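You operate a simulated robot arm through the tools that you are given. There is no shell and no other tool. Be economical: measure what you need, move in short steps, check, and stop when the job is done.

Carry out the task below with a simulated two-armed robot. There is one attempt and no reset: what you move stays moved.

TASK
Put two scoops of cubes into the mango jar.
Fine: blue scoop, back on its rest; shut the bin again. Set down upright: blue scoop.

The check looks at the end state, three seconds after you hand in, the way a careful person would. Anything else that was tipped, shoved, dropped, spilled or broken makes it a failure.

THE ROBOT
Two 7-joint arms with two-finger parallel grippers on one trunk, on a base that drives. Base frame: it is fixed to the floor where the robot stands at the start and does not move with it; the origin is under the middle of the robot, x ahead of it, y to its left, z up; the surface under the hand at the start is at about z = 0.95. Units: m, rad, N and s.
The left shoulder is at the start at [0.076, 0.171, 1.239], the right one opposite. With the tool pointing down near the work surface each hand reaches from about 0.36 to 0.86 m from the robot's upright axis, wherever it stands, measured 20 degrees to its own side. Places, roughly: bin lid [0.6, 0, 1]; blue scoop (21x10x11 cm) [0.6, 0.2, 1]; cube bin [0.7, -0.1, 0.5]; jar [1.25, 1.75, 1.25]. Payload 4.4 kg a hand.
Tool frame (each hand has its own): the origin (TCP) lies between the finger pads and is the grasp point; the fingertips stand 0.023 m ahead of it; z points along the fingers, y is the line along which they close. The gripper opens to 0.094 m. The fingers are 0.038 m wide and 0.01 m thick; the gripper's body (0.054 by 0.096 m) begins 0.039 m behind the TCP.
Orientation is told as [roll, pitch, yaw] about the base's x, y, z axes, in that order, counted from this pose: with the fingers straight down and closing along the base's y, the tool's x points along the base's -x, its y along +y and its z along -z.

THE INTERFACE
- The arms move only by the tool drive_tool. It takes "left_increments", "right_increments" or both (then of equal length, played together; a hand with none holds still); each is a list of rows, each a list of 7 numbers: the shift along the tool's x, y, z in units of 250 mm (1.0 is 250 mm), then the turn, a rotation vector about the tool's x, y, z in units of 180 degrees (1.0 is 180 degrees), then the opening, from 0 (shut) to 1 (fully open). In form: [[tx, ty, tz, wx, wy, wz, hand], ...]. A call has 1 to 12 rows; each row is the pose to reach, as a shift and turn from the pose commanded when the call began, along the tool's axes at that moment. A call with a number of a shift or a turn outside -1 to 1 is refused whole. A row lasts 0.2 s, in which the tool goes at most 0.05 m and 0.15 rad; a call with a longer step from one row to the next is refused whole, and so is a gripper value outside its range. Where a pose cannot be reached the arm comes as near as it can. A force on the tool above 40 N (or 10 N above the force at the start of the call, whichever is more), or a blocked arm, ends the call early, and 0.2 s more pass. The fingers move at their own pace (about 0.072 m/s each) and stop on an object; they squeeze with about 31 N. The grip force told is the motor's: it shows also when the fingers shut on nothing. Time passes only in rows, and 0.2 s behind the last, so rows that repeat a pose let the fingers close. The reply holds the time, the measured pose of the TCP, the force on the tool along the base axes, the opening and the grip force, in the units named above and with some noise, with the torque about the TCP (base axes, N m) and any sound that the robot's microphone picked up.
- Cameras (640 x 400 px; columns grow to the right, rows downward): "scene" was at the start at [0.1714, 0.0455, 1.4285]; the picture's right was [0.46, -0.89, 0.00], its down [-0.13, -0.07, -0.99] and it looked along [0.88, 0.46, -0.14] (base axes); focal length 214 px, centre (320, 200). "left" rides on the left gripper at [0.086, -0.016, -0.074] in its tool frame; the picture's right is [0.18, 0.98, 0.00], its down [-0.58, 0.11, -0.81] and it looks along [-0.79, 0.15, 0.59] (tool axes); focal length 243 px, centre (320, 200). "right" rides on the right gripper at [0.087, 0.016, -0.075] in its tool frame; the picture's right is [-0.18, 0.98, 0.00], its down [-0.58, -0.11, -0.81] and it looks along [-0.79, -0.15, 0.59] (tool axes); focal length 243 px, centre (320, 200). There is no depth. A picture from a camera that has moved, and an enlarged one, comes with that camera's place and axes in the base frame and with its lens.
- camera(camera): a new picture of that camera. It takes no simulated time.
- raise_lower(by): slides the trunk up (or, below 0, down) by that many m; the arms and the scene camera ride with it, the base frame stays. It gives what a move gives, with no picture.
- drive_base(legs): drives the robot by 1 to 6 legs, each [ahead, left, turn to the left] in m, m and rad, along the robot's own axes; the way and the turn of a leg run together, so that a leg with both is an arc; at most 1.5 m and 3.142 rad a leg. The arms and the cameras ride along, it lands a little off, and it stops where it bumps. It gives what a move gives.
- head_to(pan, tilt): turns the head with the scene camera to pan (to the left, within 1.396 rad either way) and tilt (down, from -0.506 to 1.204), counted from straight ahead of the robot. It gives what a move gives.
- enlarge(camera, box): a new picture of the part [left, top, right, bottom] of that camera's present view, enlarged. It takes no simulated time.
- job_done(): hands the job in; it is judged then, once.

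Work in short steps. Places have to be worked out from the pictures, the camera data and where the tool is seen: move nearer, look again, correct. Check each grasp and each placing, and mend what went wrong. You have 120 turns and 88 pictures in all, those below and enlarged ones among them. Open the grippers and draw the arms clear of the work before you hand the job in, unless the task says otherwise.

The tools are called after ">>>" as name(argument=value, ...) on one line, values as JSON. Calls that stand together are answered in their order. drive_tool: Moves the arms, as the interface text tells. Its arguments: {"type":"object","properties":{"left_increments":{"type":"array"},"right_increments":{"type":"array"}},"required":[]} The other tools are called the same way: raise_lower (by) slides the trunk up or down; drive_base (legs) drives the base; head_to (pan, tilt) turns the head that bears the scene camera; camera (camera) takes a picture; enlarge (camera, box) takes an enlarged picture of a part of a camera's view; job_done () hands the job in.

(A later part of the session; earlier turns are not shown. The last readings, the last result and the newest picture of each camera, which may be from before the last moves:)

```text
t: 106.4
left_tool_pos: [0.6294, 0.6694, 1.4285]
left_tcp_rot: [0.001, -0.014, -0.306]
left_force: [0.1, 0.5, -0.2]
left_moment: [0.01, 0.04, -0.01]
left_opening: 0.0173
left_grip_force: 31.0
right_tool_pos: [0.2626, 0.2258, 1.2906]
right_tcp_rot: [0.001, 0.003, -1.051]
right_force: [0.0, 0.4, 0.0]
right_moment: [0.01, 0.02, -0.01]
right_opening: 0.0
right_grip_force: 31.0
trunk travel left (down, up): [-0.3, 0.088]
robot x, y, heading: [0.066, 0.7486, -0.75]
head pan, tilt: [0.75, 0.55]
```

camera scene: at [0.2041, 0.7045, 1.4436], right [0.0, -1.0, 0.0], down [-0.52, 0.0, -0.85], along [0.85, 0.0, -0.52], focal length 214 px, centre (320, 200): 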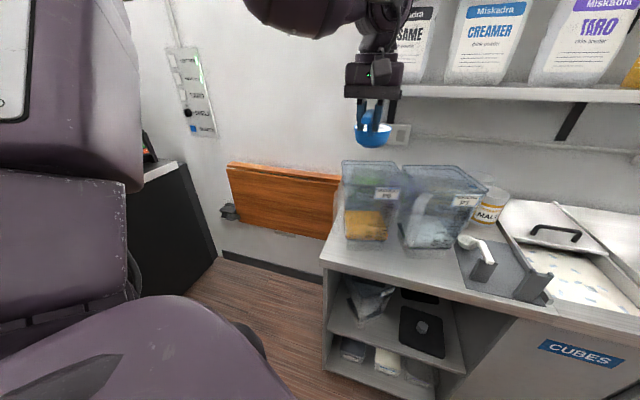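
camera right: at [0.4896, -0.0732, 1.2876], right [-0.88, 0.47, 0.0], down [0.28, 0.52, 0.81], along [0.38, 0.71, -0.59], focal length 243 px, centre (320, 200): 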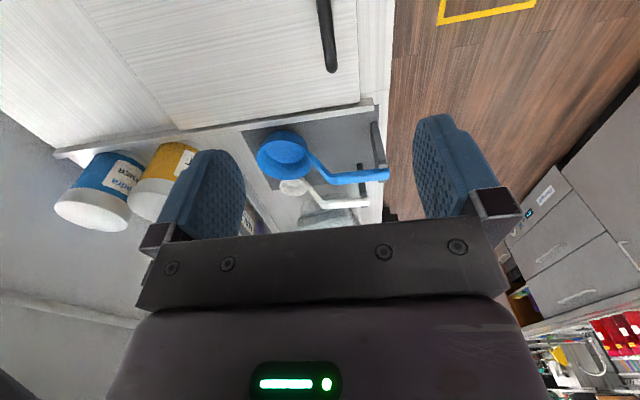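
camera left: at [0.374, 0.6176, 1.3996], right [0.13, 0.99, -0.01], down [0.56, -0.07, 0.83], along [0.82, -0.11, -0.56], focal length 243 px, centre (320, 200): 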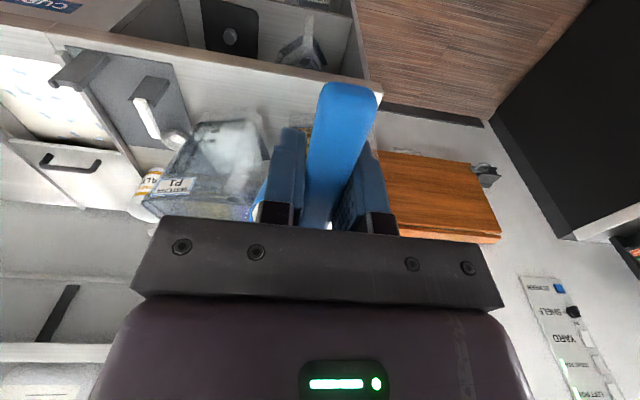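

Drive back to the bin stance and lower the trunk as before.

>>> drive_base(legs=[[0.354, -0.533, 0.01]])

>>> raise_lower(by=-0.23)

>>> head_to(pan=0.45, tilt=0.5)

>>> camera(camera="scene")

```text
t: 111.6
left_tool_pos: [0.53, 0.041, 1.4269]
left_tcp_rot: [0.002, -0.012, -0.297]
left_force: [0.4, 0.4, 0.1]
left_moment: [0.03, 0.05, -0.02]
left_opening: 0.0174
left_grip_force: 31.1
right_tool_pos: [0.1666, -0.4046, 1.2914]
right_tcp_rot: [0.002, 0.002, -1.042]
right_force: [-1.1, -0.7, 0.3]
right_moment: [0.03, 0.01, -0.05]
right_opening: 0.0
right_grip_force: 31.0
trunk travel left (down, up): [-0.3, 0.088]
robot x, y, heading: [-0.0318, 0.1168, -0.743]
head pan, tilt: [0.75, 0.55]
```

```text
t: 114.0
left_tool_pos: [0.5503, 0.0127, 1.1638]
left_tcp_rot: [0.054, 0.088, -0.293]
left_force: [0.2, 0.0, -1.2]
left_moment: [-0.01, 0.05, 0.03]
left_opening: 0.0171
left_grip_force: 31.1
right_tool_pos: [0.1596, -0.4064, 1.0624]
right_tcp_rot: [0.01, -0.004, -1.043]
right_force: [-0.2, 0.2, 0.6]
right_moment: [0.03, 0.02, -0.01]
right_opening: 0.0001
right_grip_force: 30.8
trunk travel left (down, up): [-0.07, 0.318]
robot x, y, heading: [-0.0337, 0.117, -0.747]
head pan, tilt: [0.75, 0.55]
```

```text
t: 114.8
left_tool_pos: [0.5515, 0.0113, 1.1654]
left_tcp_rot: [0.056, 0.089, -0.293]
left_force: [0.3, -0.2, -1.1]
left_moment: [0.01, 0.01, 0.0]
left_opening: 0.0174
left_grip_force: 31.4
right_tool_pos: [0.1597, -0.4067, 1.0615]
right_tcp_rot: [0.008, 0.0, -1.044]
right_force: [0.0, 0.1, 0.6]
right_moment: [-0.02, 0.01, 0.02]
right_opening: 0.0
right_grip_force: 30.8
trunk travel left (down, up): [-0.07, 0.318]
robot x, y, heading: [-0.0366, 0.1141, -0.746]
head pan, tilt: [0.45, 0.499]
```

```text
29 pictures are left
camera scene: at [0.2336, -0.0852, 1.1873], right [-0.29, -0.96, 0.0], down [-0.45, 0.14, -0.88], along [0.84, -0.25, -0.47], focal length 214 px, centre (320, 200)
```

scene: 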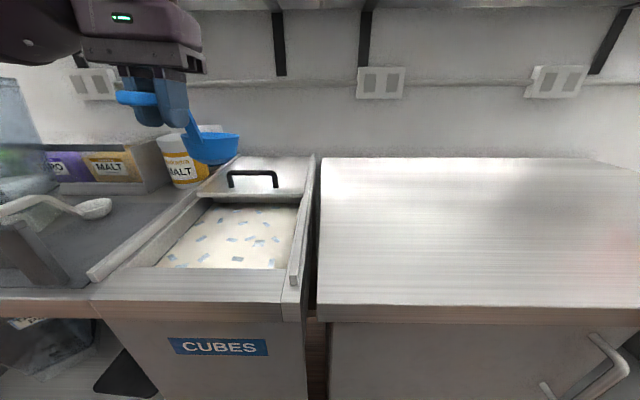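

Move to the pre-scoop pose used before: (0.517, −0.013, 1.084), tilt 0.57.

>>> drive_tool(left_increments=[[0.018, -0.033, 0.083, 0.0045, 0.038, 0, 0], [0.037, -0.067, 0.166, 0.009, 0.076, 0, 0], [0.055, -0.1, 0.249, 0.0135, 0.114, 0, 0], [0.074, -0.134, 0.332, 0.018, 0.152, 0, 0]])

```text
t: 115.8
left_tool_pos: [0.5122, -0.007, 1.0841]
left_tcp_rot: [0.007, 0.563, -0.275]
left_force: [1.1, -0.4, 0.1]
left_moment: [-0.01, 0.04, -0.03]
left_opening: 0.0175
left_grip_force: 31.6
right_tool_pos: [0.1544, -0.4076, 1.0628]
right_tcp_rot: [0.015, -0.004, -1.042]
right_force: [0.6, -0.2, 0.2]
right_moment: [-0.01, -0.01, 0.01]
right_opening: 0.0
right_grip_force: 31.0
trunk travel left (down, up): [-0.07, 0.318]
robot x, y, heading: [-0.0326, 0.1156, -0.741]
head pan, tilt: [0.45, 0.499]
```

Repeat the scoop path (6 mm further forward).

>>> drive_tool(left_increments=[[-0.135, 0, 0.056, 0, 0, 0, 0], [-0.223, 0, 0.142, 0, 0, 0, 0], [-0.283, 0, 0.222, 0, 0, 0, 0], [-0.352, 0, 0.226, 0, -0.021, 0, 0], [-0.41, 0, 0.213, 0, -0.053, 0, 0], [-0.406, 0, 0.22, 0, -0.0945, 0, 0], [-0.363, 0, 0.243, 0, -0.136, 0, 0], [-0.305, 0, 0.241, 0, -0.177, 0, 0], [-0.238, 0, 0.18, 0, -0.196, 0, 0], [-0.145, 0, 0.05, 0, -0.196, 0, 0], [-0.049, 0, -0.079, 0, -0.196, 0, 0], [0.037, 0, -0.213, 0, -0.196, 0, 0]])

>>> head_to(pan=0.45, tilt=0.35)

>>> enlarge(camera="scene", box=[180, 100, 360, 280])

```text
t: 118.4
left_tool_pos: [0.5324, -0.0185, 1.135]
left_tcp_rot: [0.008, -0.053, -0.287]
left_force: [-0.3, 0.0, -0.8]
left_moment: [0.02, 0.03, -0.01]
left_opening: 0.0174
left_grip_force: 31.4
right_tool_pos: [0.1531, -0.4102, 1.0606]
right_tcp_rot: [0.016, 0.0, -1.046]
right_force: [-1.2, 0.9, 0.1]
right_moment: [-0.02, 0.03, 0.03]
right_opening: 0.0
right_grip_force: 30.8
trunk travel left (down, up): [-0.07, 0.318]
robot x, y, heading: [-0.0297, 0.116, -0.749]
head pan, tilt: [0.45, 0.499]
```

```text
t: 119.1
left_tool_pos: [0.5331, -0.017, 1.1352]
left_tcp_rot: [0.009, -0.054, -0.282]
left_force: [0.0, 0.9, 0.4]
left_moment: [0.02, 0.08, 0.02]
left_opening: 0.0176
left_grip_force: 30.7
right_tool_pos: [0.1533, -0.4089, 1.0613]
right_tcp_rot: [0.017, 0.0, -1.045]
right_force: [0.7, 0.3, 0.2]
right_moment: [0.0, 0.01, -0.01]
right_opening: 0.0
right_grip_force: 30.8
trunk travel left (down, up): [-0.07, 0.318]
robot x, y, heading: [-0.0322, 0.1215, -0.741]
head pan, tilt: [0.45, 0.351]
```

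```text
2.22 times, centred on (270, 190) of scene
camera zoom: at [0.2293, -0.0907, 1.2017], right [-0.29, -0.96, -0.01], down [-0.32, 0.11, -0.94], along [0.9, -0.27, -0.33], focal length 477 px, centre (431, 222)
```

zoom: 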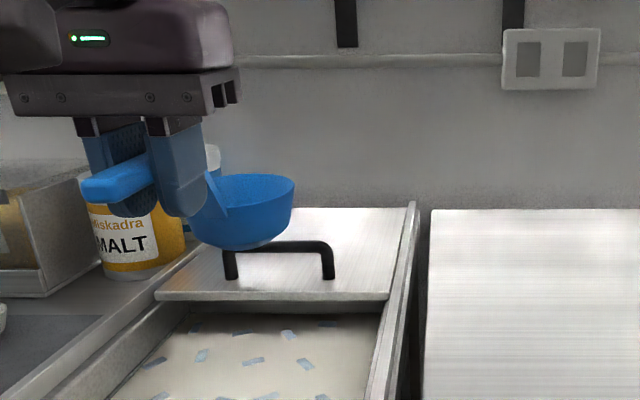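

The bowl came up empty this time (not deep enough). Return to the pre-scoop pose and go 2 cm deeper.

>>> drive_tool(left_increments=[[0.016, 0.002, 0.04, 0, 0.04, 0, 0], [0.031, 0.005, 0.08, 0, 0.08, 0, 0], [0.047, 0.007, 0.12, 0, 0.12, 0, 0], [0.062, 0.01, 0.16, 0, 0.16, 0, 0], [0.078, 0.012, 0.2, 0, 0.198, 0, 0], [0.078, 0.012, 0.2, 0, 0.198, 0, 0]])

>>> head_to(pan=0.45, tilt=0.5)

>>> enlarge(camera="scene", box=[140, 120, 340, 290])

```text
t: 120.7
left_tool_pos: [0.5046, 0.0133, 1.1255]
left_tcp_rot: [0.021, 0.448, -0.215]
left_force: [0.4, 0.7, 0.4]
left_moment: [0.01, 0.04, -0.02]
left_opening: 0.0173
left_grip_force: 30.3
right_tool_pos: [0.1434, -0.3983, 1.0794]
right_tcp_rot: [0.031, -0.03, -1.038]
right_force: [-0.6, 0.1, 0.8]
right_moment: [-0.01, 0.01, -0.01]
right_opening: 0.0001
right_grip_force: 31.2
trunk travel left (down, up): [-0.07, 0.318]
robot x, y, heading: [-0.038, 0.1198, -0.738]
head pan, tilt: [0.45, 0.351]
stopped in row 6 (left hand): the arm was blocked; the commanded pose is now the measured one
```

```text
t: 121.4
left_tool_pos: [0.5048, 0.0141, 1.1231]
left_tcp_rot: [0.026, 0.453, -0.215]
left_force: [-0.5, -0.3, -2.3]
left_moment: [-0.02, 0.04, -0.02]
left_opening: 0.0176
left_grip_force: 30.8
right_tool_pos: [0.14, -0.3983, 1.0808]
right_tcp_rot: [0.029, -0.035, -1.04]
right_force: [0.4, -0.2, -0.8]
right_moment: [0.01, 0.02, -0.02]
right_opening: 0.0002
right_grip_force: 30.3
trunk travel left (down, up): [-0.07, 0.318]
robot x, y, heading: [-0.0373, 0.1131, -0.742]
head pan, tilt: [0.45, 0.499]
```

```text
2.35 times, centred on (240, 205) of scene
camera zoom: at [0.2112, -0.0757, 1.201], right [-0.29, -0.96, -0.01], down [-0.44, 0.14, -0.89], along [0.85, -0.25, -0.46], focal length 505 px, centre (508, 188)
```

zoom: 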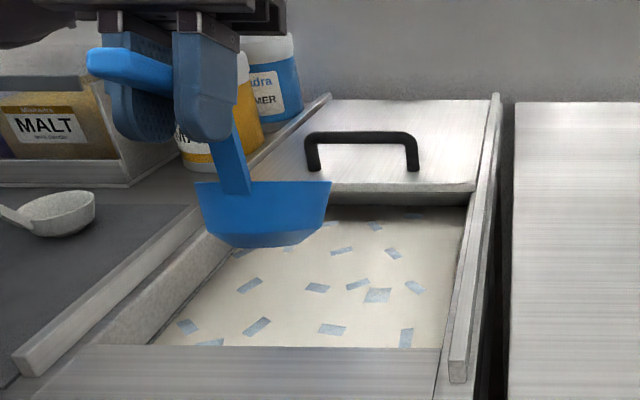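

The arm reports being blocked and the torso is leaning — an elbow may be touching something. Look left toward the elbow.

>>> head_to(pan=1.2, tilt=0.6)

>>> camera(camera="scene")

```text
t: 122.5
left_tool_pos: [0.5045, 0.0146, 1.1219]
left_tcp_rot: [0.026, 0.452, -0.214]
left_force: [-0.3, 0.6, -0.3]
left_moment: [0.0, 0.02, -0.02]
left_opening: 0.0175
left_grip_force: 31.2
right_tool_pos: [0.1412, -0.3976, 1.0814]
right_tcp_rot: [0.03, -0.034, -1.04]
right_force: [0.6, 0.3, -0.2]
right_moment: [0.01, -0.01, 0.0]
right_opening: 0.0
right_grip_force: 31.2
trunk travel left (down, up): [-0.07, 0.318]
robot x, y, heading: [-0.0338, 0.1161, -0.743]
head pan, tilt: [1.201, 0.6]
```

```text
26 pictures are left
camera scene: at [0.2034, -0.0102, 1.1915], right [0.44, -0.9, 0.01], down [-0.48, -0.25, -0.84], along [0.75, 0.36, -0.55], focal length 214 px, centre (320, 200)
```

scene: 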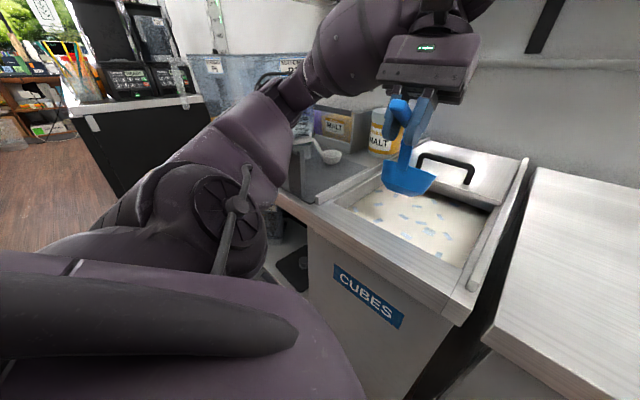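

Zoom on where the elbow meets the counter.

>>> enlarge(camera="scene", box=[200, 60, 400, 240])

```text
2.22 times, centred on (300, 150) of scene
camera zoom: at [0.2034, -0.0102, 1.1915], right [0.44, -0.9, 0.01], down [-0.48, -0.25, -0.84], along [0.75, 0.36, -0.55], focal length 477 px, centre (364, 311)
```

zoom: 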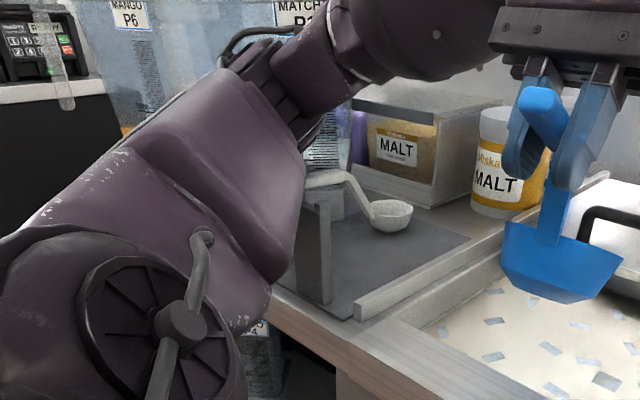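

The elbow is pressing at the counter edge. Raise the trunk 0.08 to free it, then back the base 0.12 m away from the counter.

>>> raise_lower(by=0.08)

>>> drive_base(legs=[[-0.1085, -0.051, 0]])

>>> camera(camera="scene")

```text
t: 123.7
left_tool_pos: [0.5354, 0.0033, 1.167]
left_tcp_rot: [0.027, 0.527, -0.233]
left_force: [0.4, -0.9, -1.2]
left_moment: [0.04, 0.07, 0.03]
left_opening: 0.0174
left_grip_force: 31.1
right_tool_pos: [0.1709, -0.4046, 1.139]
right_tcp_rot: [0.001, 0.006, -1.042]
right_force: [0.7, -1.0, 0.1]
right_moment: [0.01, 0.02, 0.02]
right_opening: 0.0
right_grip_force: 31.1
trunk travel left (down, up): [-0.15, 0.238]
robot x, y, heading: [-0.0347, 0.1185, -0.74]
head pan, tilt: [1.201, 0.6]
```

```text
t: 124.9
left_tool_pos: [0.4199, 0.0414, 1.1694]
left_tcp_rot: [0.025, 0.522, -0.23]
left_force: [-1.3, 0.9, -2.0]
left_moment: [0.0, 0.01, 0.01]
left_opening: 0.0176
left_grip_force: 31.1
right_tool_pos: [0.0552, -0.3678, 1.1417]
right_tcp_rot: [0.001, 0.002, -1.039]
right_force: [-0.2, -0.1, 0.9]
right_moment: [0.01, -0.01, 0.01]
right_opening: 0.0001
right_grip_force: 31.4
trunk travel left (down, up): [-0.15, 0.238]
robot x, y, heading: [-0.1474, 0.1532, -0.741]
head pan, tilt: [1.201, 0.6]
```

```text
24 pictures are left
camera scene: at [0.063, 0.0724, 1.2759], right [0.44, -0.9, 0.0], down [-0.51, -0.25, -0.83], along [0.74, 0.37, -0.56], focal length 214 px, centre (320, 200)
```

scene: 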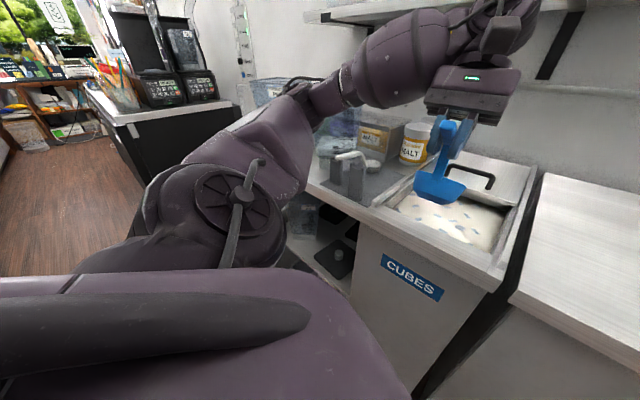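

Freed; the white scoop is still on its rest. Now reach to the pre-scoop pose again from this stance.

>>> drive_tool(left_increments=[[-0.135, -0.027, 0.02, -0.001, 0.003, 0.006, 0], [-0.27, -0.054, 0.04, -0.002, 0.007, 0.012, 0], [-0.405, -0.08, 0.061, -0.003, 0.01, 0.018, 0], [-0.54, -0.107, 0.082, -0.004, 0.014, 0.023, 0]])

>>> drive_tool(left_increments=[[-0.06, 0, 0.1, 0, 0, 0, 0], [-0.06, 0, 0.1, 0, 0, 0, 0]])

>>> camera(camera="scene")

```text
t: 125.9
left_tool_pos: [0.5207, -0.0095, 1.0834]
left_tcp_rot: [-0.008, 0.57, -0.315]
left_force: [-0.3, -0.6, -0.8]
left_moment: [0.03, 0.02, 0.02]
left_opening: 0.0175
left_grip_force: 31.4
right_tool_pos: [0.0578, -0.3683, 1.1399]
right_tcp_rot: [0.001, 0.003, -1.042]
right_force: [-0.4, -0.1, 0.0]
right_moment: [0.0, -0.02, 0.0]
right_opening: 0.0
right_grip_force: 30.5
trunk travel left (down, up): [-0.15, 0.238]
robot x, y, heading: [-0.148, 0.1513, -0.737]
head pan, tilt: [1.201, 0.6]
```

```text
t: 126.5
left_tool_pos: [0.5179, -0.0098, 1.0557]
left_tcp_rot: [-0.008, 0.563, -0.316]
left_force: [-0.2, 0.2, -1.6]
left_moment: [0.02, 0.02, 0.01]
left_opening: 0.0176
left_grip_force: 30.7
right_tool_pos: [0.0545, -0.368, 1.1425]
right_tcp_rot: [0.001, -0.001, -1.041]
right_force: [0.3, 0.3, 0.1]
right_moment: [-0.06, -0.05, 0.03]
right_opening: 0.0
right_grip_force: 31.2
trunk travel left (down, up): [-0.15, 0.238]
robot x, y, heading: [-0.1456, 0.1524, -0.738]
head pan, tilt: [1.201, 0.6]
```

```text
23 pictures are left
camera scene: at [0.063, 0.0729, 1.2762], right [0.44, -0.9, 0.0], down [-0.51, -0.25, -0.83], along [0.74, 0.37, -0.56], focal length 214 px, centre (320, 200)
```

scene: 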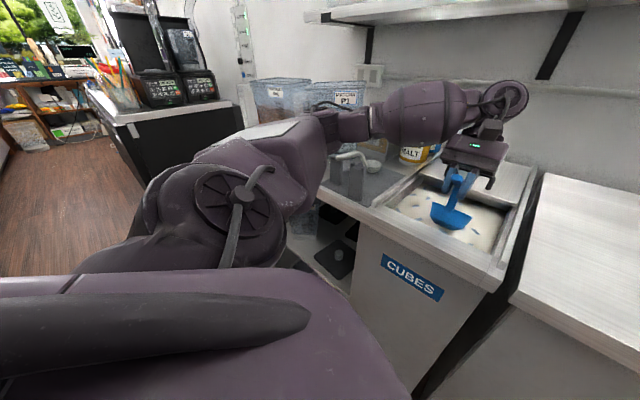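

Reached without leaning. Run the scoop path from z=1.056, about 1.2 cm deeper than the first plan.

>>> drive_tool(left_increments=[[-0.114, 0, 0.046, 0, 0, 0, 0], [-0.181, 0, 0.122, 0, 0, 0, 0], [-0.233, 0, 0.189, 0, 0, 0, 0], [-0.299, 0, 0.189, 0, -0.02, 0, 0], [-0.351, 0, 0.181, 0, -0.052, 0, 0], [-0.346, 0, 0.188, 0, -0.0933, 0, 0], [-0.31, 0, 0.206, 0, -0.1346, 0, 0], [-0.262, 0, 0.204, 0, -0.176, 0, 0], [-0.199, 0, 0.135, 0, -0.195, 0, 0], [-0.106, 0, 0.004, 0, -0.195, 0, 0], [-0.014, 0, -0.127, 0, -0.195, 0, 0], [0.078, 0, -0.258, 0, -0.195, 0, 0]])

>>> head_to(pan=0.6, tilt=0.4)

>>> camera(camera="scene")

```text
t: 129.1
left_tool_pos: [0.5314, -0.0132, 1.1234]
left_tcp_rot: [-0.006, -0.045, -0.31]
left_force: [0.0, -0.4, -1.6]
left_moment: [0.06, 0.11, 0.02]
left_opening: 0.0178
left_grip_force: 31.2
right_tool_pos: [0.0559, -0.3669, 1.1409]
right_tcp_rot: [0.001, 0.001, -1.04]
right_force: [-0.1, 0.3, 0.9]
right_moment: [-0.02, -0.02, 0.01]
right_opening: 0.0
right_grip_force: 31.0
trunk travel left (down, up): [-0.15, 0.238]
robot x, y, heading: [-0.1436, 0.1505, -0.737]
head pan, tilt: [1.201, 0.6]
```

```text
t: 130.1
left_tool_pos: [0.5333, -0.0136, 1.1214]
left_tcp_rot: [-0.004, -0.045, -0.31]
left_force: [-0.3, 0.3, -1.8]
left_moment: [0.06, 0.11, -0.01]
left_opening: 0.0174
left_grip_force: 30.9
right_tool_pos: [0.0566, -0.3671, 1.1418]
right_tcp_rot: [0.002, 0.004, -1.041]
right_force: [0.0, -0.3, -0.2]
right_moment: [-0.04, 0.01, -0.03]
right_opening: 0.0
right_grip_force: 30.9
trunk travel left (down, up): [-0.15, 0.238]
robot x, y, heading: [-0.1471, 0.1517, -0.739]
head pan, tilt: [0.6, 0.4]
```

```text
22 pictures are left
camera scene: at [0.0764, 0.0204, 1.294], right [-0.14, -0.99, 0.0], down [-0.39, 0.05, -0.92], along [0.91, -0.13, -0.39], focal length 214 px, centre (320, 200)
```

scene: 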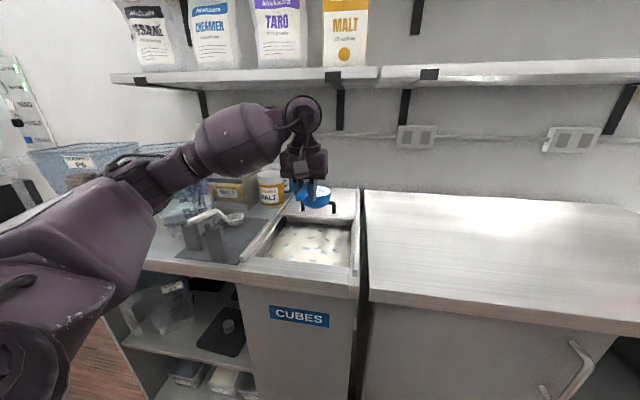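

Weight is felt again. Zoom to check the bowl and the neighbours.

>>> enlarge(camera="scene", box=[150, 130, 370, 290])

```text
2.50 times, centred on (260, 210) of scene
camera zoom: at [0.0764, 0.0204, 1.294], right [-0.14, -0.99, 0.0], down [-0.39, 0.05, -0.92], along [0.91, -0.13, -0.39], focal length 536 px, centre (470, 175)
```

zoom: 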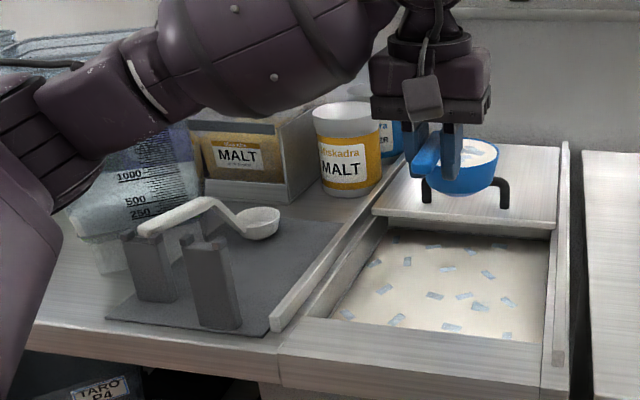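

Full scoop; the neighbours are undisturbed. Raise, back off, and bring the arm into the same pouring posture as last time.

>>> raise_lower(by=0.15)

>>> drive_base(legs=[[-0.181, -0.085, 0]])

>>> drive_tool(left_increments=[[0.05, -0.003, -0.045, 0, 0, 0, 0], [0.12, -0.007, -0.1, 0, 0, 0, 0], [0.2, -0.014, -0.165, 0, 0, 0, 0], [0.28, -0.02, -0.235, 0, 0, 0, 0], [0.36, -0.025, -0.3, 0, 0, 0, 0], [0.43, -0.03, -0.36, 0, 0, 0, 0]])

>>> drive_base(legs=[[-0.192, 0.544, -0.012]])

>>> head_to(pan=0.75, tilt=0.55)

>>> camera(camera="scene")

```text
t: 131.9
left_tool_pos: [0.5342, -0.0156, 1.2682]
left_tcp_rot: [-0.005, -0.044, -0.31]
left_force: [0.4, -0.2, -1.7]
left_moment: [0.04, 0.12, -0.01]
left_opening: 0.0176
left_grip_force: 30.9
right_tool_pos: [0.0575, -0.3688, 1.2909]
right_tcp_rot: [0.002, 0.003, -1.041]
right_force: [0.4, -0.7, 0.6]
right_moment: [-0.02, 0.0, -0.04]
right_opening: 0.0
right_grip_force: 31.3
trunk travel left (down, up): [-0.3, 0.088]
robot x, y, heading: [-0.1462, 0.15, -0.738]
head pan, tilt: [0.6, 0.4]
```

```text
t: 133.5
left_tool_pos: [0.3452, 0.042, 1.2694]
left_tcp_rot: [-0.005, -0.045, -0.314]
left_force: [-0.8, -0.6, -1.1]
left_moment: [0.0, 0.1, 0.04]
left_opening: 0.0179
left_grip_force: 31.0
right_tool_pos: [-0.1337, -0.3099, 1.2913]
right_tcp_rot: [0.002, 0.001, -1.043]
right_force: [0.5, -0.3, -0.5]
right_moment: [-0.03, 0.01, 0.0]
right_opening: 0.0
right_grip_force: 31.1
trunk travel left (down, up): [-0.3, 0.088]
robot x, y, heading: [-0.3274, 0.2107, -0.743]
head pan, tilt: [0.6, 0.4]
```

```text
t: 134.9
left_tool_pos: [0.2366, 0.0696, 1.3563]
left_tcp_rot: [-0.004, -0.046, -0.313]
left_force: [-0.1, -0.1, -1.4]
left_moment: [0.02, 0.12, 0.0]
left_opening: 0.0175
left_grip_force: 31.4
right_tool_pos: [-0.1341, -0.3079, 1.2907]
right_tcp_rot: [0.002, 0.002, -1.045]
right_force: [-0.7, 0.1, 0.7]
right_moment: [0.03, -0.01, -0.03]
right_opening: 0.0
right_grip_force: 31.0
trunk travel left (down, up): [-0.3, 0.088]
robot x, y, heading: [-0.3307, 0.2085, -0.741]
head pan, tilt: [0.6, 0.4]
```

```text
t: 140.1
left_tool_pos: [0.4612, 0.5888, 1.3543]
left_tcp_rot: [-0.005, -0.044, -0.326]
left_force: [0.1, -0.5, -1.4]
left_moment: [0.05, 0.1, -0.01]
left_opening: 0.0179
left_grip_force: 30.6
right_tool_pos: [0.0867, 0.2131, 1.2918]
right_tcp_rot: [0.003, 0.003, -1.055]
right_force: [-0.2, 0.2, 0.0]
right_moment: [0.01, 0.01, 0.01]
right_opening: 0.0001
right_grip_force: 30.9
trunk travel left (down, up): [-0.3, 0.088]
robot x, y, heading: [-0.1058, 0.7363, -0.755]
head pan, tilt: [0.6, 0.4]
```

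```text
t: 140.8
left_tool_pos: [0.4618, 0.587, 1.3551]
left_tcp_rot: [-0.005, -0.047, -0.325]
left_force: [0.0, 0.1, -1.4]
left_moment: [0.07, 0.14, 0.03]
left_opening: 0.0178
left_grip_force: 31.1
right_tool_pos: [0.0856, 0.2132, 1.2912]
right_tcp_rot: [0.001, 0.003, -1.055]
right_force: [0.4, 0.0, -0.2]
right_moment: [0.0, 0.03, 0.04]
right_opening: 0.0
right_grip_force: 31.1
trunk travel left (down, up): [-0.3, 0.088]
robot x, y, heading: [-0.1062, 0.734, -0.757]
head pan, tilt: [0.75, 0.55]
```

```text
20 pictures are left
camera scene: at [0.0286, 0.6912, 1.4437], right [-0.01, -1.0, 0.0], down [-0.52, 0.0, -0.85], along [0.85, 0.0, -0.52], focal length 214 px, centre (320, 200)
```

scene: 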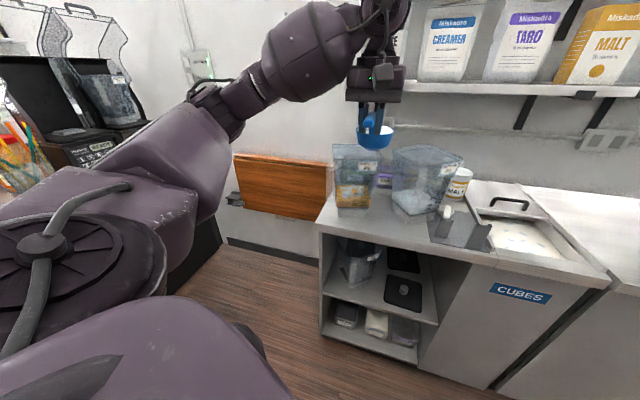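

Drive over the mango jar and check alignment.

>>> drive_base(legs=[[0.1185, 0.137, 0]])

>>> enlarge(camera="scene", box=[300, 90, 460, 250])

```text
t: 142.6
left_tool_pos: [0.6414, 0.6077, 1.3543]
left_tcp_rot: [-0.006, -0.045, -0.324]
left_force: [0.8, -0.4, -2.3]
left_moment: [0.04, 0.14, -0.01]
left_opening: 0.0177
left_grip_force: 31.1
right_tool_pos: [0.2678, 0.2318, 1.2917]
right_tcp_rot: [0.002, 0.002, -1.055]
right_force: [-0.3, -0.1, -0.4]
right_moment: [-0.02, 0.03, 0.0]
right_opening: 0.0002
right_grip_force: 31.0
trunk travel left (down, up): [-0.3, 0.088]
robot x, y, heading: [0.0711, 0.75, -0.759]
head pan, tilt: [0.75, 0.55]
```

```text
2.50 times, centred on (380, 170) of scene
camera zoom: at [0.2084, 0.7104, 1.4436], right [0.0, -1.0, 0.0], down [-0.52, 0.0, -0.85], along [0.85, 0.0, -0.52], focal length 536 px, centre (170, 275)
```

zoom: 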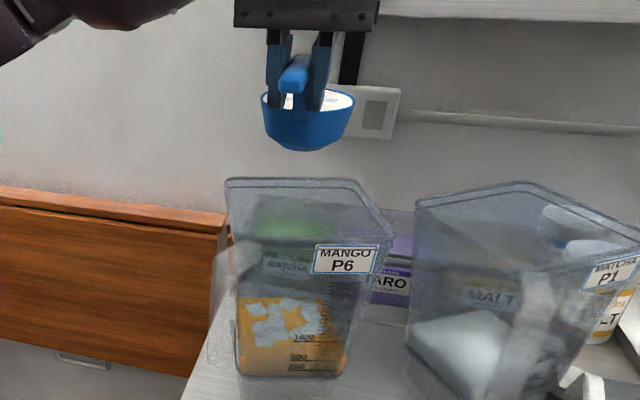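

The bowl is aligned over P6. I notice P1 was nudged by my elbow earlier — I'll have to put it back. First pour the second scoop.

>>> drive_tool(left_increments=[[0, 0, -0.015, 0.0444, 0, 0, 0], [0, 0, -0.03, 0.0889, 0, 0, 0], [0, 0, -0.05, 0.1333, 0, 0, 0], [0, 0.008, -0.07, 0.1778, 0, 0, 0], [0, 0.02, -0.09, 0.2222, 0, 0, 0], [0, 0.036, -0.11, 0.2667, 0, 0, 0], [0, 0.052, -0.13, 0.3111, 0, 0, 0], [0, 0.07, -0.15, 0.3556, 0, 0, 0], [0, 0.09, -0.17, 0.4, 0, 0, 0], [0, 0.11, -0.19, 0.4444, 0, 0, 0], [0, 0.13, -0.2, 0.4889, 0, 0, 0]])

>>> drive_tool(left_increments=[[0, 0, 0, 0, 0, 0, 0], [0, 0, 0, 0.03, 0, 0, 0], [0, 0, 0, 0.06, 0, 0, 0], [0, 0, 0, 0.09, 0, 0, 0], [0, 0, 0, 0.12, 0, 0, 0], [0, 0, 0, 0.15, 0, 0, 0], [0, 0, 0, 0.15, 0, 0, 0], [0, 0, 0, 0.15, 0, 0, 0]])

>>> enlarge(camera="scene", box=[280, 50, 460, 250])

```text
t: 145.0
left_tool_pos: [0.6508, 0.6394, 1.4043]
left_tcp_rot: [-1.542, -0.045, -0.325]
left_force: [0.0, 0.4, -0.7]
left_moment: [0.04, 0.03, 0.0]
left_opening: 0.0175
left_grip_force: 31.3
right_tool_pos: [0.2661, 0.232, 1.2913]
right_tcp_rot: [0.002, 0.002, -1.055]
right_force: [-0.9, -1.1, 0.3]
right_moment: [-0.02, 0.04, -0.02]
right_opening: 0.0001
right_grip_force: 30.5
trunk travel left (down, up): [-0.3, 0.088]
robot x, y, heading: [0.0717, 0.7539, -0.751]
head pan, tilt: [0.75, 0.55]
```

```text
t: 146.8
left_tool_pos: [0.6489, 0.6387, 1.4049]
left_tcp_rot: [-2.015, -0.046, -0.325]
left_force: [-0.6, 0.2, -0.6]
left_moment: [0.03, 0.04, -0.01]
left_opening: 0.0174
left_grip_force: 30.6
right_tool_pos: [0.2674, 0.2318, 1.2909]
right_tcp_rot: [0.003, 0.002, -1.054]
right_force: [-0.5, -0.9, -0.3]
right_moment: [-0.02, -0.01, -0.02]
right_opening: 0.0001
right_grip_force: 30.9
trunk travel left (down, up): [-0.3, 0.088]
robot x, y, heading: [0.0705, 0.7533, -0.754]
head pan, tilt: [0.75, 0.55]
```

```text
2.00 times, centred on (370, 150) of scene
camera zoom: at [0.2077, 0.7101, 1.4436], right [0.0, -1.0, 0.0], down [-0.52, 0.0, -0.85], along [0.85, 0.0, -0.52], focal length 429 px, centre (220, 300)
```

zoom: 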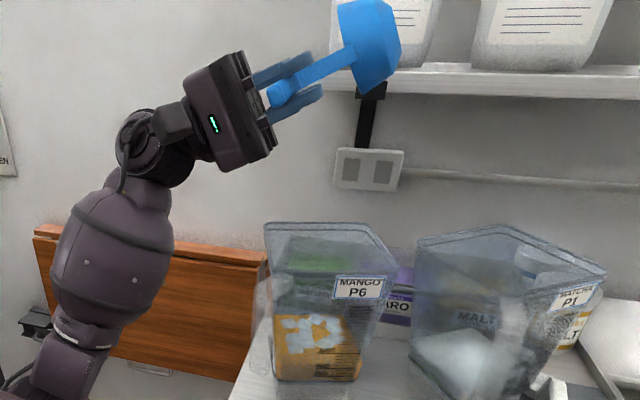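

Poured. Roll back to level, then inspect the jar and P1.

>>> drive_tool(left_increments=[[0, 0, 0, -0.047, 0, 0, 0], [0, 0, 0, -0.094, 0, 0, 0], [0, 0, 0, -0.141, 0, 0, 0], [0, 0, 0, -0.188, 0, 0, 0], [0, 0, 0, -0.235, 0, 0, 0], [0, 0, 0, -0.282, 0, 0, 0], [0, 0, 0, -0.329, 0, 0, 0], [0, 0, 0, -0.376, 0, 0, 0], [0, 0, 0, -0.423, 0, 0, 0], [0, 0, 0, -0.47, 0, 0, 0], [0, 0, 0, -0.517, 0, 0, 0], [0, 0, 0, -0.564, 0, 0, 0]])

>>> drive_tool(left_increments=[[0, 0, 0, -0.04, 0, 0, 0], [0, 0, 0, -0.077, 0, 0, 0]])

>>> camera(camera="scene")

>>> enlarge(camera="scene", box=[360, 140, 500, 260])

```text
t: 149.4
left_tool_pos: [0.6486, 0.6382, 1.4046]
left_tcp_rot: [-0.24, -0.045, -0.323]
left_force: [0.1, -1.4, -0.2]
left_moment: [0.04, 0.05, 0.01]
left_opening: 0.0172
left_grip_force: 30.9
right_tool_pos: [0.2659, 0.2317, 1.2926]
right_tcp_rot: [0.003, 0.002, -1.053]
right_force: [-0.6, -0.3, -1.2]
right_moment: [-0.01, -0.01, 0.0]
right_opening: 0.0
right_grip_force: 30.1
trunk travel left (down, up): [-0.3, 0.088]
robot x, y, heading: [0.0706, 0.7537, -0.757]
head pan, tilt: [0.75, 0.55]
```

```text
t: 150.0
left_tool_pos: [0.6473, 0.6394, 1.4048]
left_tcp_rot: [-0.001, -0.045, -0.325]
left_force: [0.1, 0.3, -1.1]
left_moment: [0.0, 0.04, -0.01]
left_opening: 0.0173
left_grip_force: 30.8
right_tool_pos: [0.265, 0.2321, 1.2913]
right_tcp_rot: [0.001, 0.003, -1.055]
right_force: [-0.7, 0.6, -0.3]
right_moment: [0.02, 0.03, 0.01]
right_opening: 0.0002
right_grip_force: 30.9
trunk travel left (down, up): [-0.3, 0.088]
robot x, y, heading: [0.071, 0.7572, -0.755]
head pan, tilt: [0.75, 0.55]
```

```text
17 pictures are left
camera scene: at [0.2072, 0.7105, 1.4437], right [0.0, -1.0, 0.0], down [-0.52, 0.0, -0.85], along [0.85, 0.0, -0.52], focal length 214 px, centre (320, 200)
```

scene: 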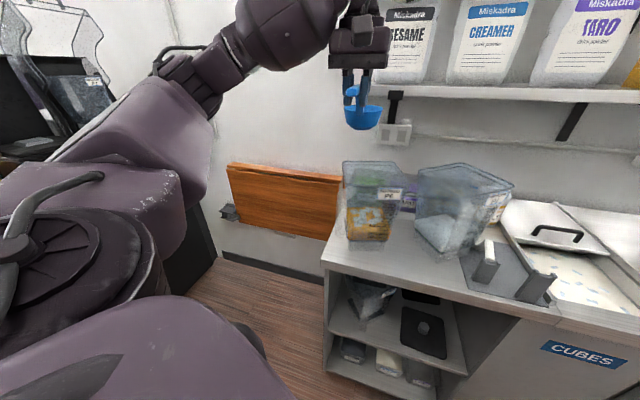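

```text
3.33 times, centred on (430, 200) of scene
camera zoom: at [0.2072, 0.7105, 1.4437], right [0.0, -1.0, 0.0], down [-0.52, 0.0, -0.85], along [0.85, 0.0, -0.52], focal length 715 px, centre (-47, 200)
```

zoom: 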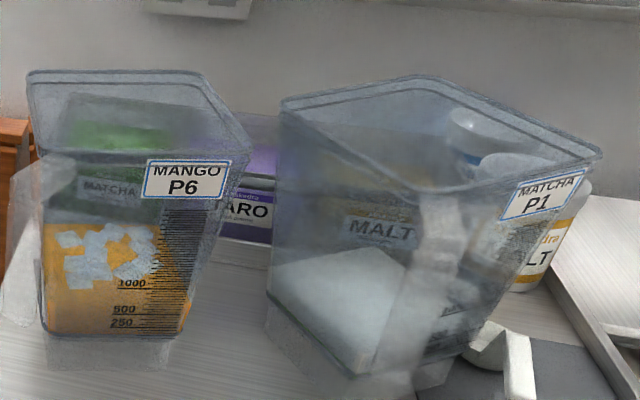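

P1 was shoved (now centre ≈(0.719,0.337), turned ≈19°; originally ≈(0.690,0.377), square to x/y) — I will restore it after the scoop is home. Back off and drive to the stance where I first picked the scoop up.

>>> drive_base(legs=[[-0.18, -0.088, 0], [0.649, -0.515, 0], [0, 0, 0.447]])

>>> head_to(pan=0.3, tilt=0.75)

>>> camera(camera="scene")

```text
t: 157.6
left_tool_pos: [0.5627, 0.1453, 1.4044]
left_tcp_rot: [0.0, -0.045, 0.127]
left_force: [0.1, -0.2, -0.7]
left_moment: [-0.01, 0.06, -0.03]
left_opening: 0.0175
left_grip_force: 31.2
right_tool_pos: [0.3953, -0.3881, 1.2909]
right_tcp_rot: [0.0, 0.002, -0.604]
right_force: [-0.4, -0.3, 0.5]
right_moment: [-0.03, 0.0, -0.01]
right_opening: 0.0
right_grip_force: 30.8
trunk travel left (down, up): [-0.3, 0.088]
robot x, y, heading: [-0.0067, -0.0036, -0.305]
head pan, tilt: [0.75, 0.55]
```

```text
t: 158.5
left_tool_pos: [0.5633, 0.1444, 1.4037]
left_tcp_rot: [0.002, -0.044, 0.125]
left_force: [0.7, -0.5, -0.2]
left_moment: [0.0, 0.09, 0.0]
left_opening: 0.0175
left_grip_force: 30.8
right_tool_pos: [0.3951, -0.3896, 1.291]
right_tcp_rot: [0.002, 0.002, -0.604]
right_force: [0.4, 0.1, -0.1]
right_moment: [0.05, -0.03, -0.01]
right_opening: 0.0
right_grip_force: 31.1
trunk travel left (down, up): [-0.3, 0.088]
robot x, y, heading: [-0.0096, -0.0014, -0.304]
head pan, tilt: [0.3, 0.75]
```

```text
15 pictures are left
camera scene: at [0.1376, -0.0222, 1.4263], right [0.0, -1.0, 0.0], down [-0.68, 0.0, -0.73], along [0.73, 0.0, -0.68], focal length 214 px, centre (320, 200)
```

scene: 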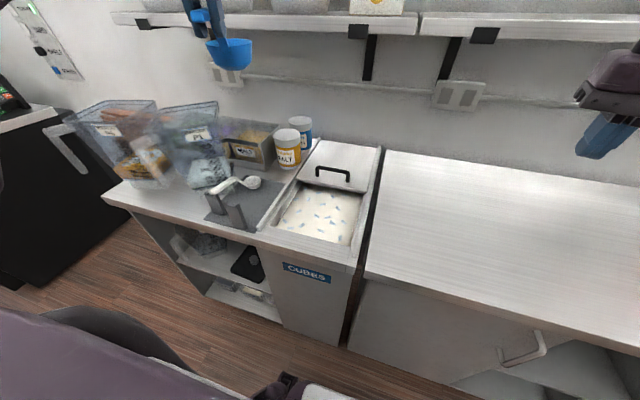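

Check the rest's position before placing.

>>> enlarge(camera="scene", box=[150, 90, 310, 250])

```text
2.50 times, centred on (230, 170) of scene
camera zoom: at [0.1376, -0.0222, 1.4263], right [0.0, -1.0, 0.0], down [-0.68, 0.0, -0.73], along [0.73, 0.0, -0.68], focal length 536 px, centre (545, 275)
```

zoom: 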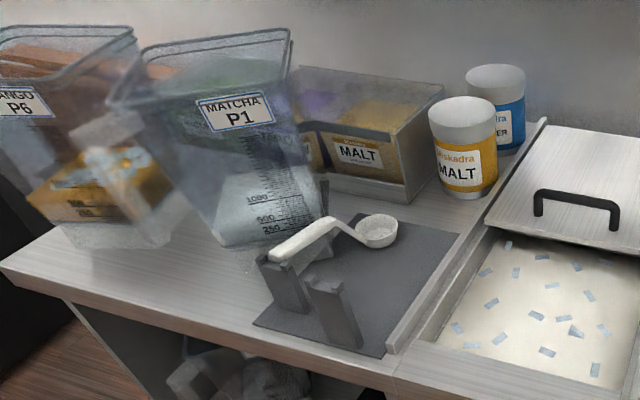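

Rest is where it was. Lower the trunk to its pickup height and come above the rest.

>>> raise_lower(by=-0.05)

>>> drive_tool(left_increments=[[-0.003, 0.03, 0.13, 0, 0.003, 0.023, 0], [-0.006, 0.06, 0.26, 0, 0.006, 0.046, 0], [-0.009, 0.09, 0.39, 0, 0.008, 0.069, 0], [-0.012, 0.12, 0.52, 0, 0.01, 0.092, 0], [-0.015, 0.15, 0.65, 0, 0.012, 0.115, 0], [-0.018, 0.172, 0.777, 0, 0.014, 0.1356, 0]])

```text
t: 159.4
left_tool_pos: [0.5614, 0.1443, 1.3556]
left_tcp_rot: [0.001, -0.048, 0.125]
left_force: [0.0, 0.6, -1.2]
left_moment: [-0.01, 0.06, -0.02]
left_opening: 0.0175
left_grip_force: 30.9
right_tool_pos: [0.3946, -0.3886, 1.2428]
right_tcp_rot: [-0.001, 0.0, -0.603]
right_force: [-0.6, 0.7, -0.1]
right_moment: [0.02, -0.03, -0.01]
right_opening: 0.0002
right_grip_force: 31.2
trunk travel left (down, up): [-0.25, 0.138]
robot x, y, heading: [-0.0022, -0.0075, -0.305]
head pan, tilt: [0.3, 0.75]
```

```text
t: 160.8
left_tool_pos: [0.5713, 0.1889, 1.1603]
left_tcp_rot: [0.011, 0.001, -0.303]
left_force: [-0.4, -0.2, -1.0]
left_moment: [0.02, 0.03, -0.03]
left_opening: 0.0173
left_grip_force: 30.9
right_tool_pos: [0.3966, -0.3895, 1.2415]
right_tcp_rot: [0.002, 0.002, -0.604]
right_force: [0.6, 0.0, 0.1]
right_moment: [0.07, -0.02, 0.01]
right_opening: 0.0001
right_grip_force: 30.5
trunk travel left (down, up): [-0.25, 0.138]
robot x, y, heading: [-0.0065, -0.0072, -0.299]
head pan, tilt: [0.3, 0.75]
```

Lined up. Descend most of the way and look.

>>> drive_tool(left_increments=[[-0.007, 0.002, 0.12, 0.0035, 0, 0, 0], [-0.007, 0.002, 0.24, 0.0035, 0, 0, 0], [-0.007, 0.002, 0.36, 0.0035, 0, 0, 0]])

>>> enlarge(camera="scene", box=[150, 90, 310, 250])

```text
t: 161.6
left_tool_pos: [0.5738, 0.1891, 1.0706]
left_tcp_rot: [-0.001, 0.002, -0.3]
left_force: [-0.5, -0.6, -0.4]
left_moment: [0.03, 0.06, 0.0]
left_opening: 0.0174
left_grip_force: 31.0
right_tool_pos: [0.3966, -0.3895, 1.2408]
right_tcp_rot: [0.002, 0.002, -0.604]
right_force: [0.2, -0.2, 0.4]
right_moment: [-0.01, 0.0, 0.02]
right_opening: 0.0
right_grip_force: 31.0
trunk travel left (down, up): [-0.25, 0.138]
robot x, y, heading: [-0.0083, -0.0019, -0.306]
head pan, tilt: [0.3, 0.75]
```

```text
2.50 times, centred on (230, 170) of scene
camera zoom: at [0.1616, -0.0294, 1.3736], right [0.0, -1.0, 0.0], down [-0.68, 0.0, -0.73], along [0.73, 0.0, -0.68], focal length 536 px, centre (545, 275)
```

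zoom: 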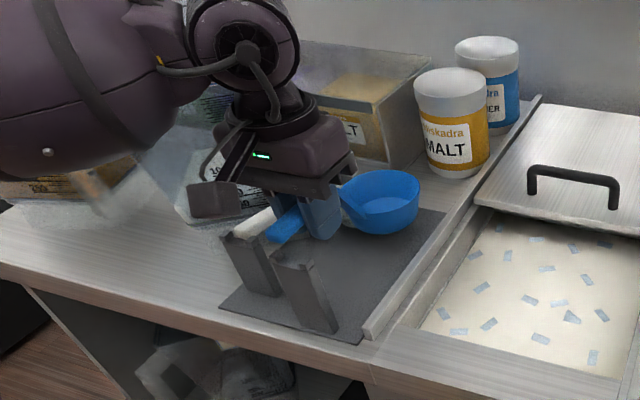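

Aligned with the prongs and mat. Lower the last 27 mm and release.

>>> drive_tool(left_increments=[[0, 0, 0.05, 0, 0, 0, 0], [0, 0, 0.09, 0, 0, 0, 0], [0, 0, 0.106, 0, 0, 0, 0], [0, 0, 0.106, 0, 0, 0, 0]])

>>> drive_tool(left_increments=[[0, 0, 0, 0, 0, 0, 0.15], [0, 0, 0, 0, 0, 0, 0.35], [0, 0, 0, 0, 0, 0, 0.7], [0, 0, 0, 0, 0, 0, 0.7], [0, 0, -0.1, 0, 0, 0, 0.7], [0, 0, -0.24, 0, 0, 0, 0.7], [0, 0, -0.38, 0, 0, 0, 0.7], [0, 0, -0.55, 0, 0, 0, 0.7]])

>>> enlarge(camera="scene", box=[150, 90, 310, 250])

```text
t: 162.6
left_tool_pos: [0.5726, 0.1883, 1.0445]
left_tcp_rot: [-0.002, 0.001, -0.3]
left_force: [-1.6, 0.8, 8.6]
left_moment: [-0.2, -0.79, 0.05]
left_opening: 0.0175
left_grip_force: 31.2
right_tool_pos: [0.3955, -0.39, 1.2425]
right_tcp_rot: [0.001, 0.002, -0.604]
right_force: [-0.6, -0.1, 0.0]
right_moment: [-0.01, 0.01, -0.03]
right_opening: 0.0001
right_grip_force: 31.3
trunk travel left (down, up): [-0.25, 0.138]
robot x, y, heading: [-0.0069, -0.003, -0.306]
head pan, tilt: [0.3, 0.75]
```

```text
t: 164.4
left_tool_pos: [0.5724, 0.19, 1.1821]
left_tcp_rot: [0.0, 0.001, -0.299]
left_force: [0.1, -0.3, 0.4]
left_moment: [0.0, -0.04, -0.01]
left_opening: 0.0658
left_grip_force: 0.0
right_tool_pos: [0.3955, -0.3892, 1.2428]
right_tcp_rot: [0.0, 0.001, -0.605]
right_force: [-0.5, 0.4, -0.1]
right_moment: [0.05, -0.03, 0.03]
right_opening: 0.0
right_grip_force: 30.8
trunk travel left (down, up): [-0.25, 0.138]
robot x, y, heading: [-0.0107, -0.0075, -0.308]
head pan, tilt: [0.3, 0.75]
```

```text
2.50 times, centred on (230, 170) of scene
camera zoom: at [0.1606, -0.0299, 1.3738], right [0.0, -1.0, 0.0], down [-0.68, 0.0, -0.73], along [0.73, 0.0, -0.68], focal length 536 px, centre (545, 275)
```

zoom: 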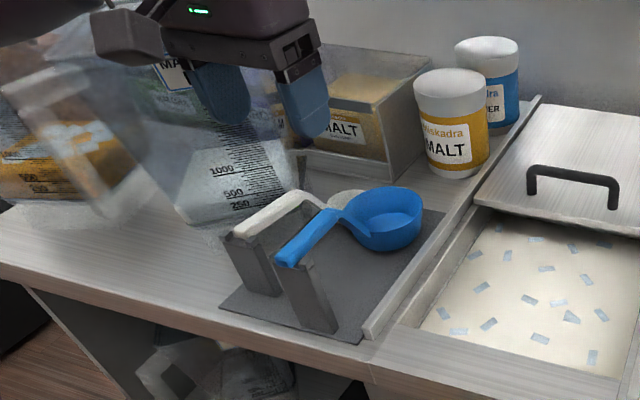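

The scoop is back on its rest. Now restore P1 with the left hand: rise, then go above its right wall's middle (≈0.744, 0.262) with yaw 0.32.

>>> drive_tool(left_increments=[[0, 0, -0.16, 0, 0, 0, 0.7], [0, 0, -0.32, 0, 0, 0, 0.7], [0, 0, -0.47, 0, 0, 0, 0.7], [-0.114, 0.096, -0.47, 0, 0, -0.04, 0.7], [-0.229, 0.191, -0.47, 0, 0, -0.079, 0.7], [-0.343, 0.287, -0.47, 0, 0, -0.118, 0.7], [-0.458, 0.382, -0.47, 0, 0, -0.158, 0.7], [-0.572, 0.478, -0.47, 0, 0, -0.197, 0.7]])

>>> camera(camera="left")

```text
t: 166.2
left_tool_pos: [0.7468, 0.2616, 1.2973]
left_tcp_rot: [0.001, 0.003, 0.321]
left_force: [0.4, -0.2, -0.3]
left_moment: [-0.04, -0.01, -0.01]
left_opening: 0.0658
left_grip_force: 0.0
right_tool_pos: [0.3972, -0.389, 1.2414]
right_tcp_rot: [0.002, 0.002, -0.604]
right_force: [-0.6, -0.6, -0.7]
right_moment: [0.02, 0.02, 0.0]
right_opening: 0.0
right_grip_force: 30.8
trunk travel left (down, up): [-0.25, 0.138]
robot x, y, heading: [-0.0051, 0.0013, -0.303]
head pan, tilt: [0.3, 0.75]
```

```text
11 pictures are left
camera left: at [0.6701, 0.2203, 1.3711], right [-0.48, 0.87, 0.0], down [0.52, 0.29, 0.8], along [0.7, 0.39, -0.59], focal length 243 px, centre (320, 200)
```

left: 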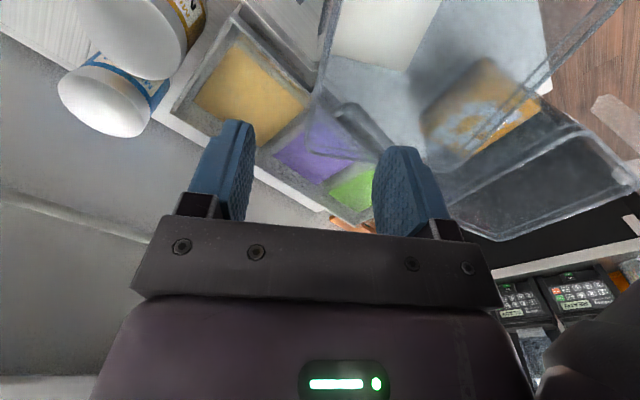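

The wall lies exactly between the fingers. Descend with one finger inside the rim and close.

>>> drive_tool(left_increments=[[0.05, 0, 0.12, 0, 0, 0, 0.7], [0.05, 0, 0.24, 0, 0, 0, 0.7], [0.05, 0, 0.35, 0, 0, 0, 0.7], [0.05, 0, 0.43, 0, 0, 0, 0.7], [0.05, 0, 0.43, 0, 0, 0, 0.4], [0.05, 0, 0.43, 0, 0, 0, 0.1], [0.05, 0, 0.43, 0, 0, 0, 0], [0.05, 0, 0.43, 0, 0, 0, 0]])

>>> enlarge(camera="scene", box=[110, 60, 310, 240])

```text
t: 168.0
left_tool_pos: [0.733, 0.2578, 1.1918]
left_tcp_rot: [-0.001, 0.004, 0.319]
left_force: [0.2, 4.5, 4.8]
left_moment: [1.11, 0.35, -0.16]
left_opening: 0.0041
left_grip_force: 31.2
right_tool_pos: [0.3958, -0.3893, 1.2418]
right_tcp_rot: [0.003, 0.001, -0.605]
right_force: [0.0, -0.7, 0.3]
right_moment: [-0.01, 0.02, -0.02]
right_opening: 0.0
right_grip_force: 30.7
trunk travel left (down, up): [-0.25, 0.138]
robot x, y, heading: [-0.0051, -0.0069, -0.304]
head pan, tilt: [0.3, 0.75]
```

```text
2.22 times, centred on (210, 150) of scene
camera zoom: at [0.1607, -0.0292, 1.3738], right [0.0, -1.0, 0.0], down [-0.68, 0.0, -0.73], along [0.73, 0.0, -0.68], focal length 477 px, centre (564, 311)
```

zoom: 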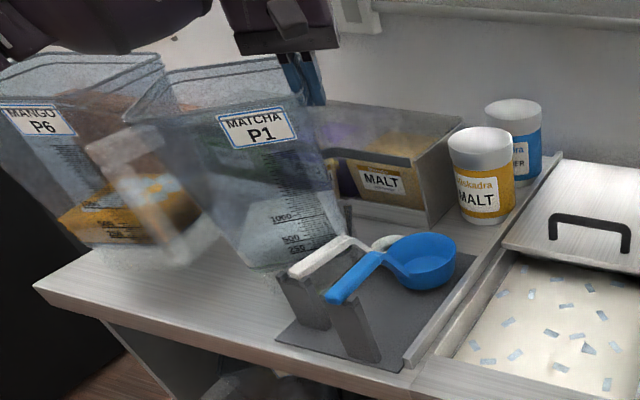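

Wall gripped. Drag P1 back: first to the left, then toward me while turning −0.34 rad.

>>> drive_tool(left_increments=[[0.01, 0.05, 0, 0, 0, 0.015, 0], [0.03, 0.1, 0, 0, 0, 0.035, 0], [0.06, 0.15, 0, 0, 0, 0.055, 0], [0.095, 0.19, 0, 0, 0, 0.075, 0], [0.13, 0.21, 0, 0, 0, 0.092, 0], [0.161, 0.222, 0, 0, 0, 0.108, 0], [0.161, 0.222, 0, 0, 0, 0.108, 0]])

>>> enlarge(camera="scene", box=[110, 60, 310, 240])

```text
t: 169.6
left_tool_pos: [0.6775, 0.2969, 1.1923]
left_tcp_rot: [0.003, 0.001, -0.021]
left_force: [5.4, -4.5, 14.7]
left_moment: [1.0, -0.52, -0.54]
left_opening: 0.003
left_grip_force: 31.2
right_tool_pos: [0.3948, -0.3891, 1.2407]
right_tcp_rot: [0.004, 0.0, -0.604]
right_force: [-0.6, -0.2, -0.4]
right_moment: [0.02, 0.0, -0.04]
right_opening: 0.0
right_grip_force: 30.5
trunk travel left (down, up): [-0.25, 0.138]
robot x, y, heading: [-0.0053, -0.0026, -0.302]
head pan, tilt: [0.3, 0.75]
```

```text
2.22 times, centred on (210, 150) of scene
camera zoom: at [0.1605, -0.031, 1.3737], right [0.0, -1.0, 0.0], down [-0.68, 0.0, -0.73], along [0.73, 0.0, -0.68], focal length 477 px, centre (564, 311)
```

zoom: 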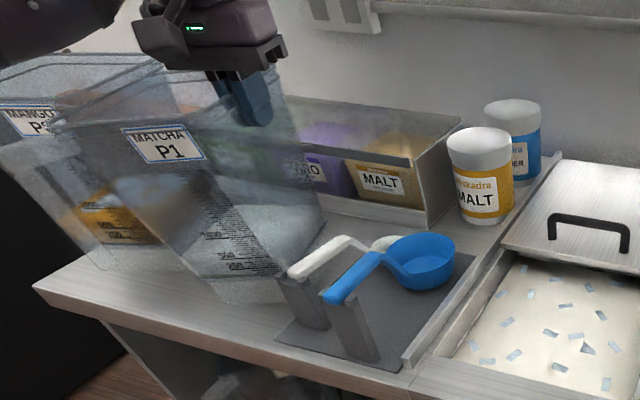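

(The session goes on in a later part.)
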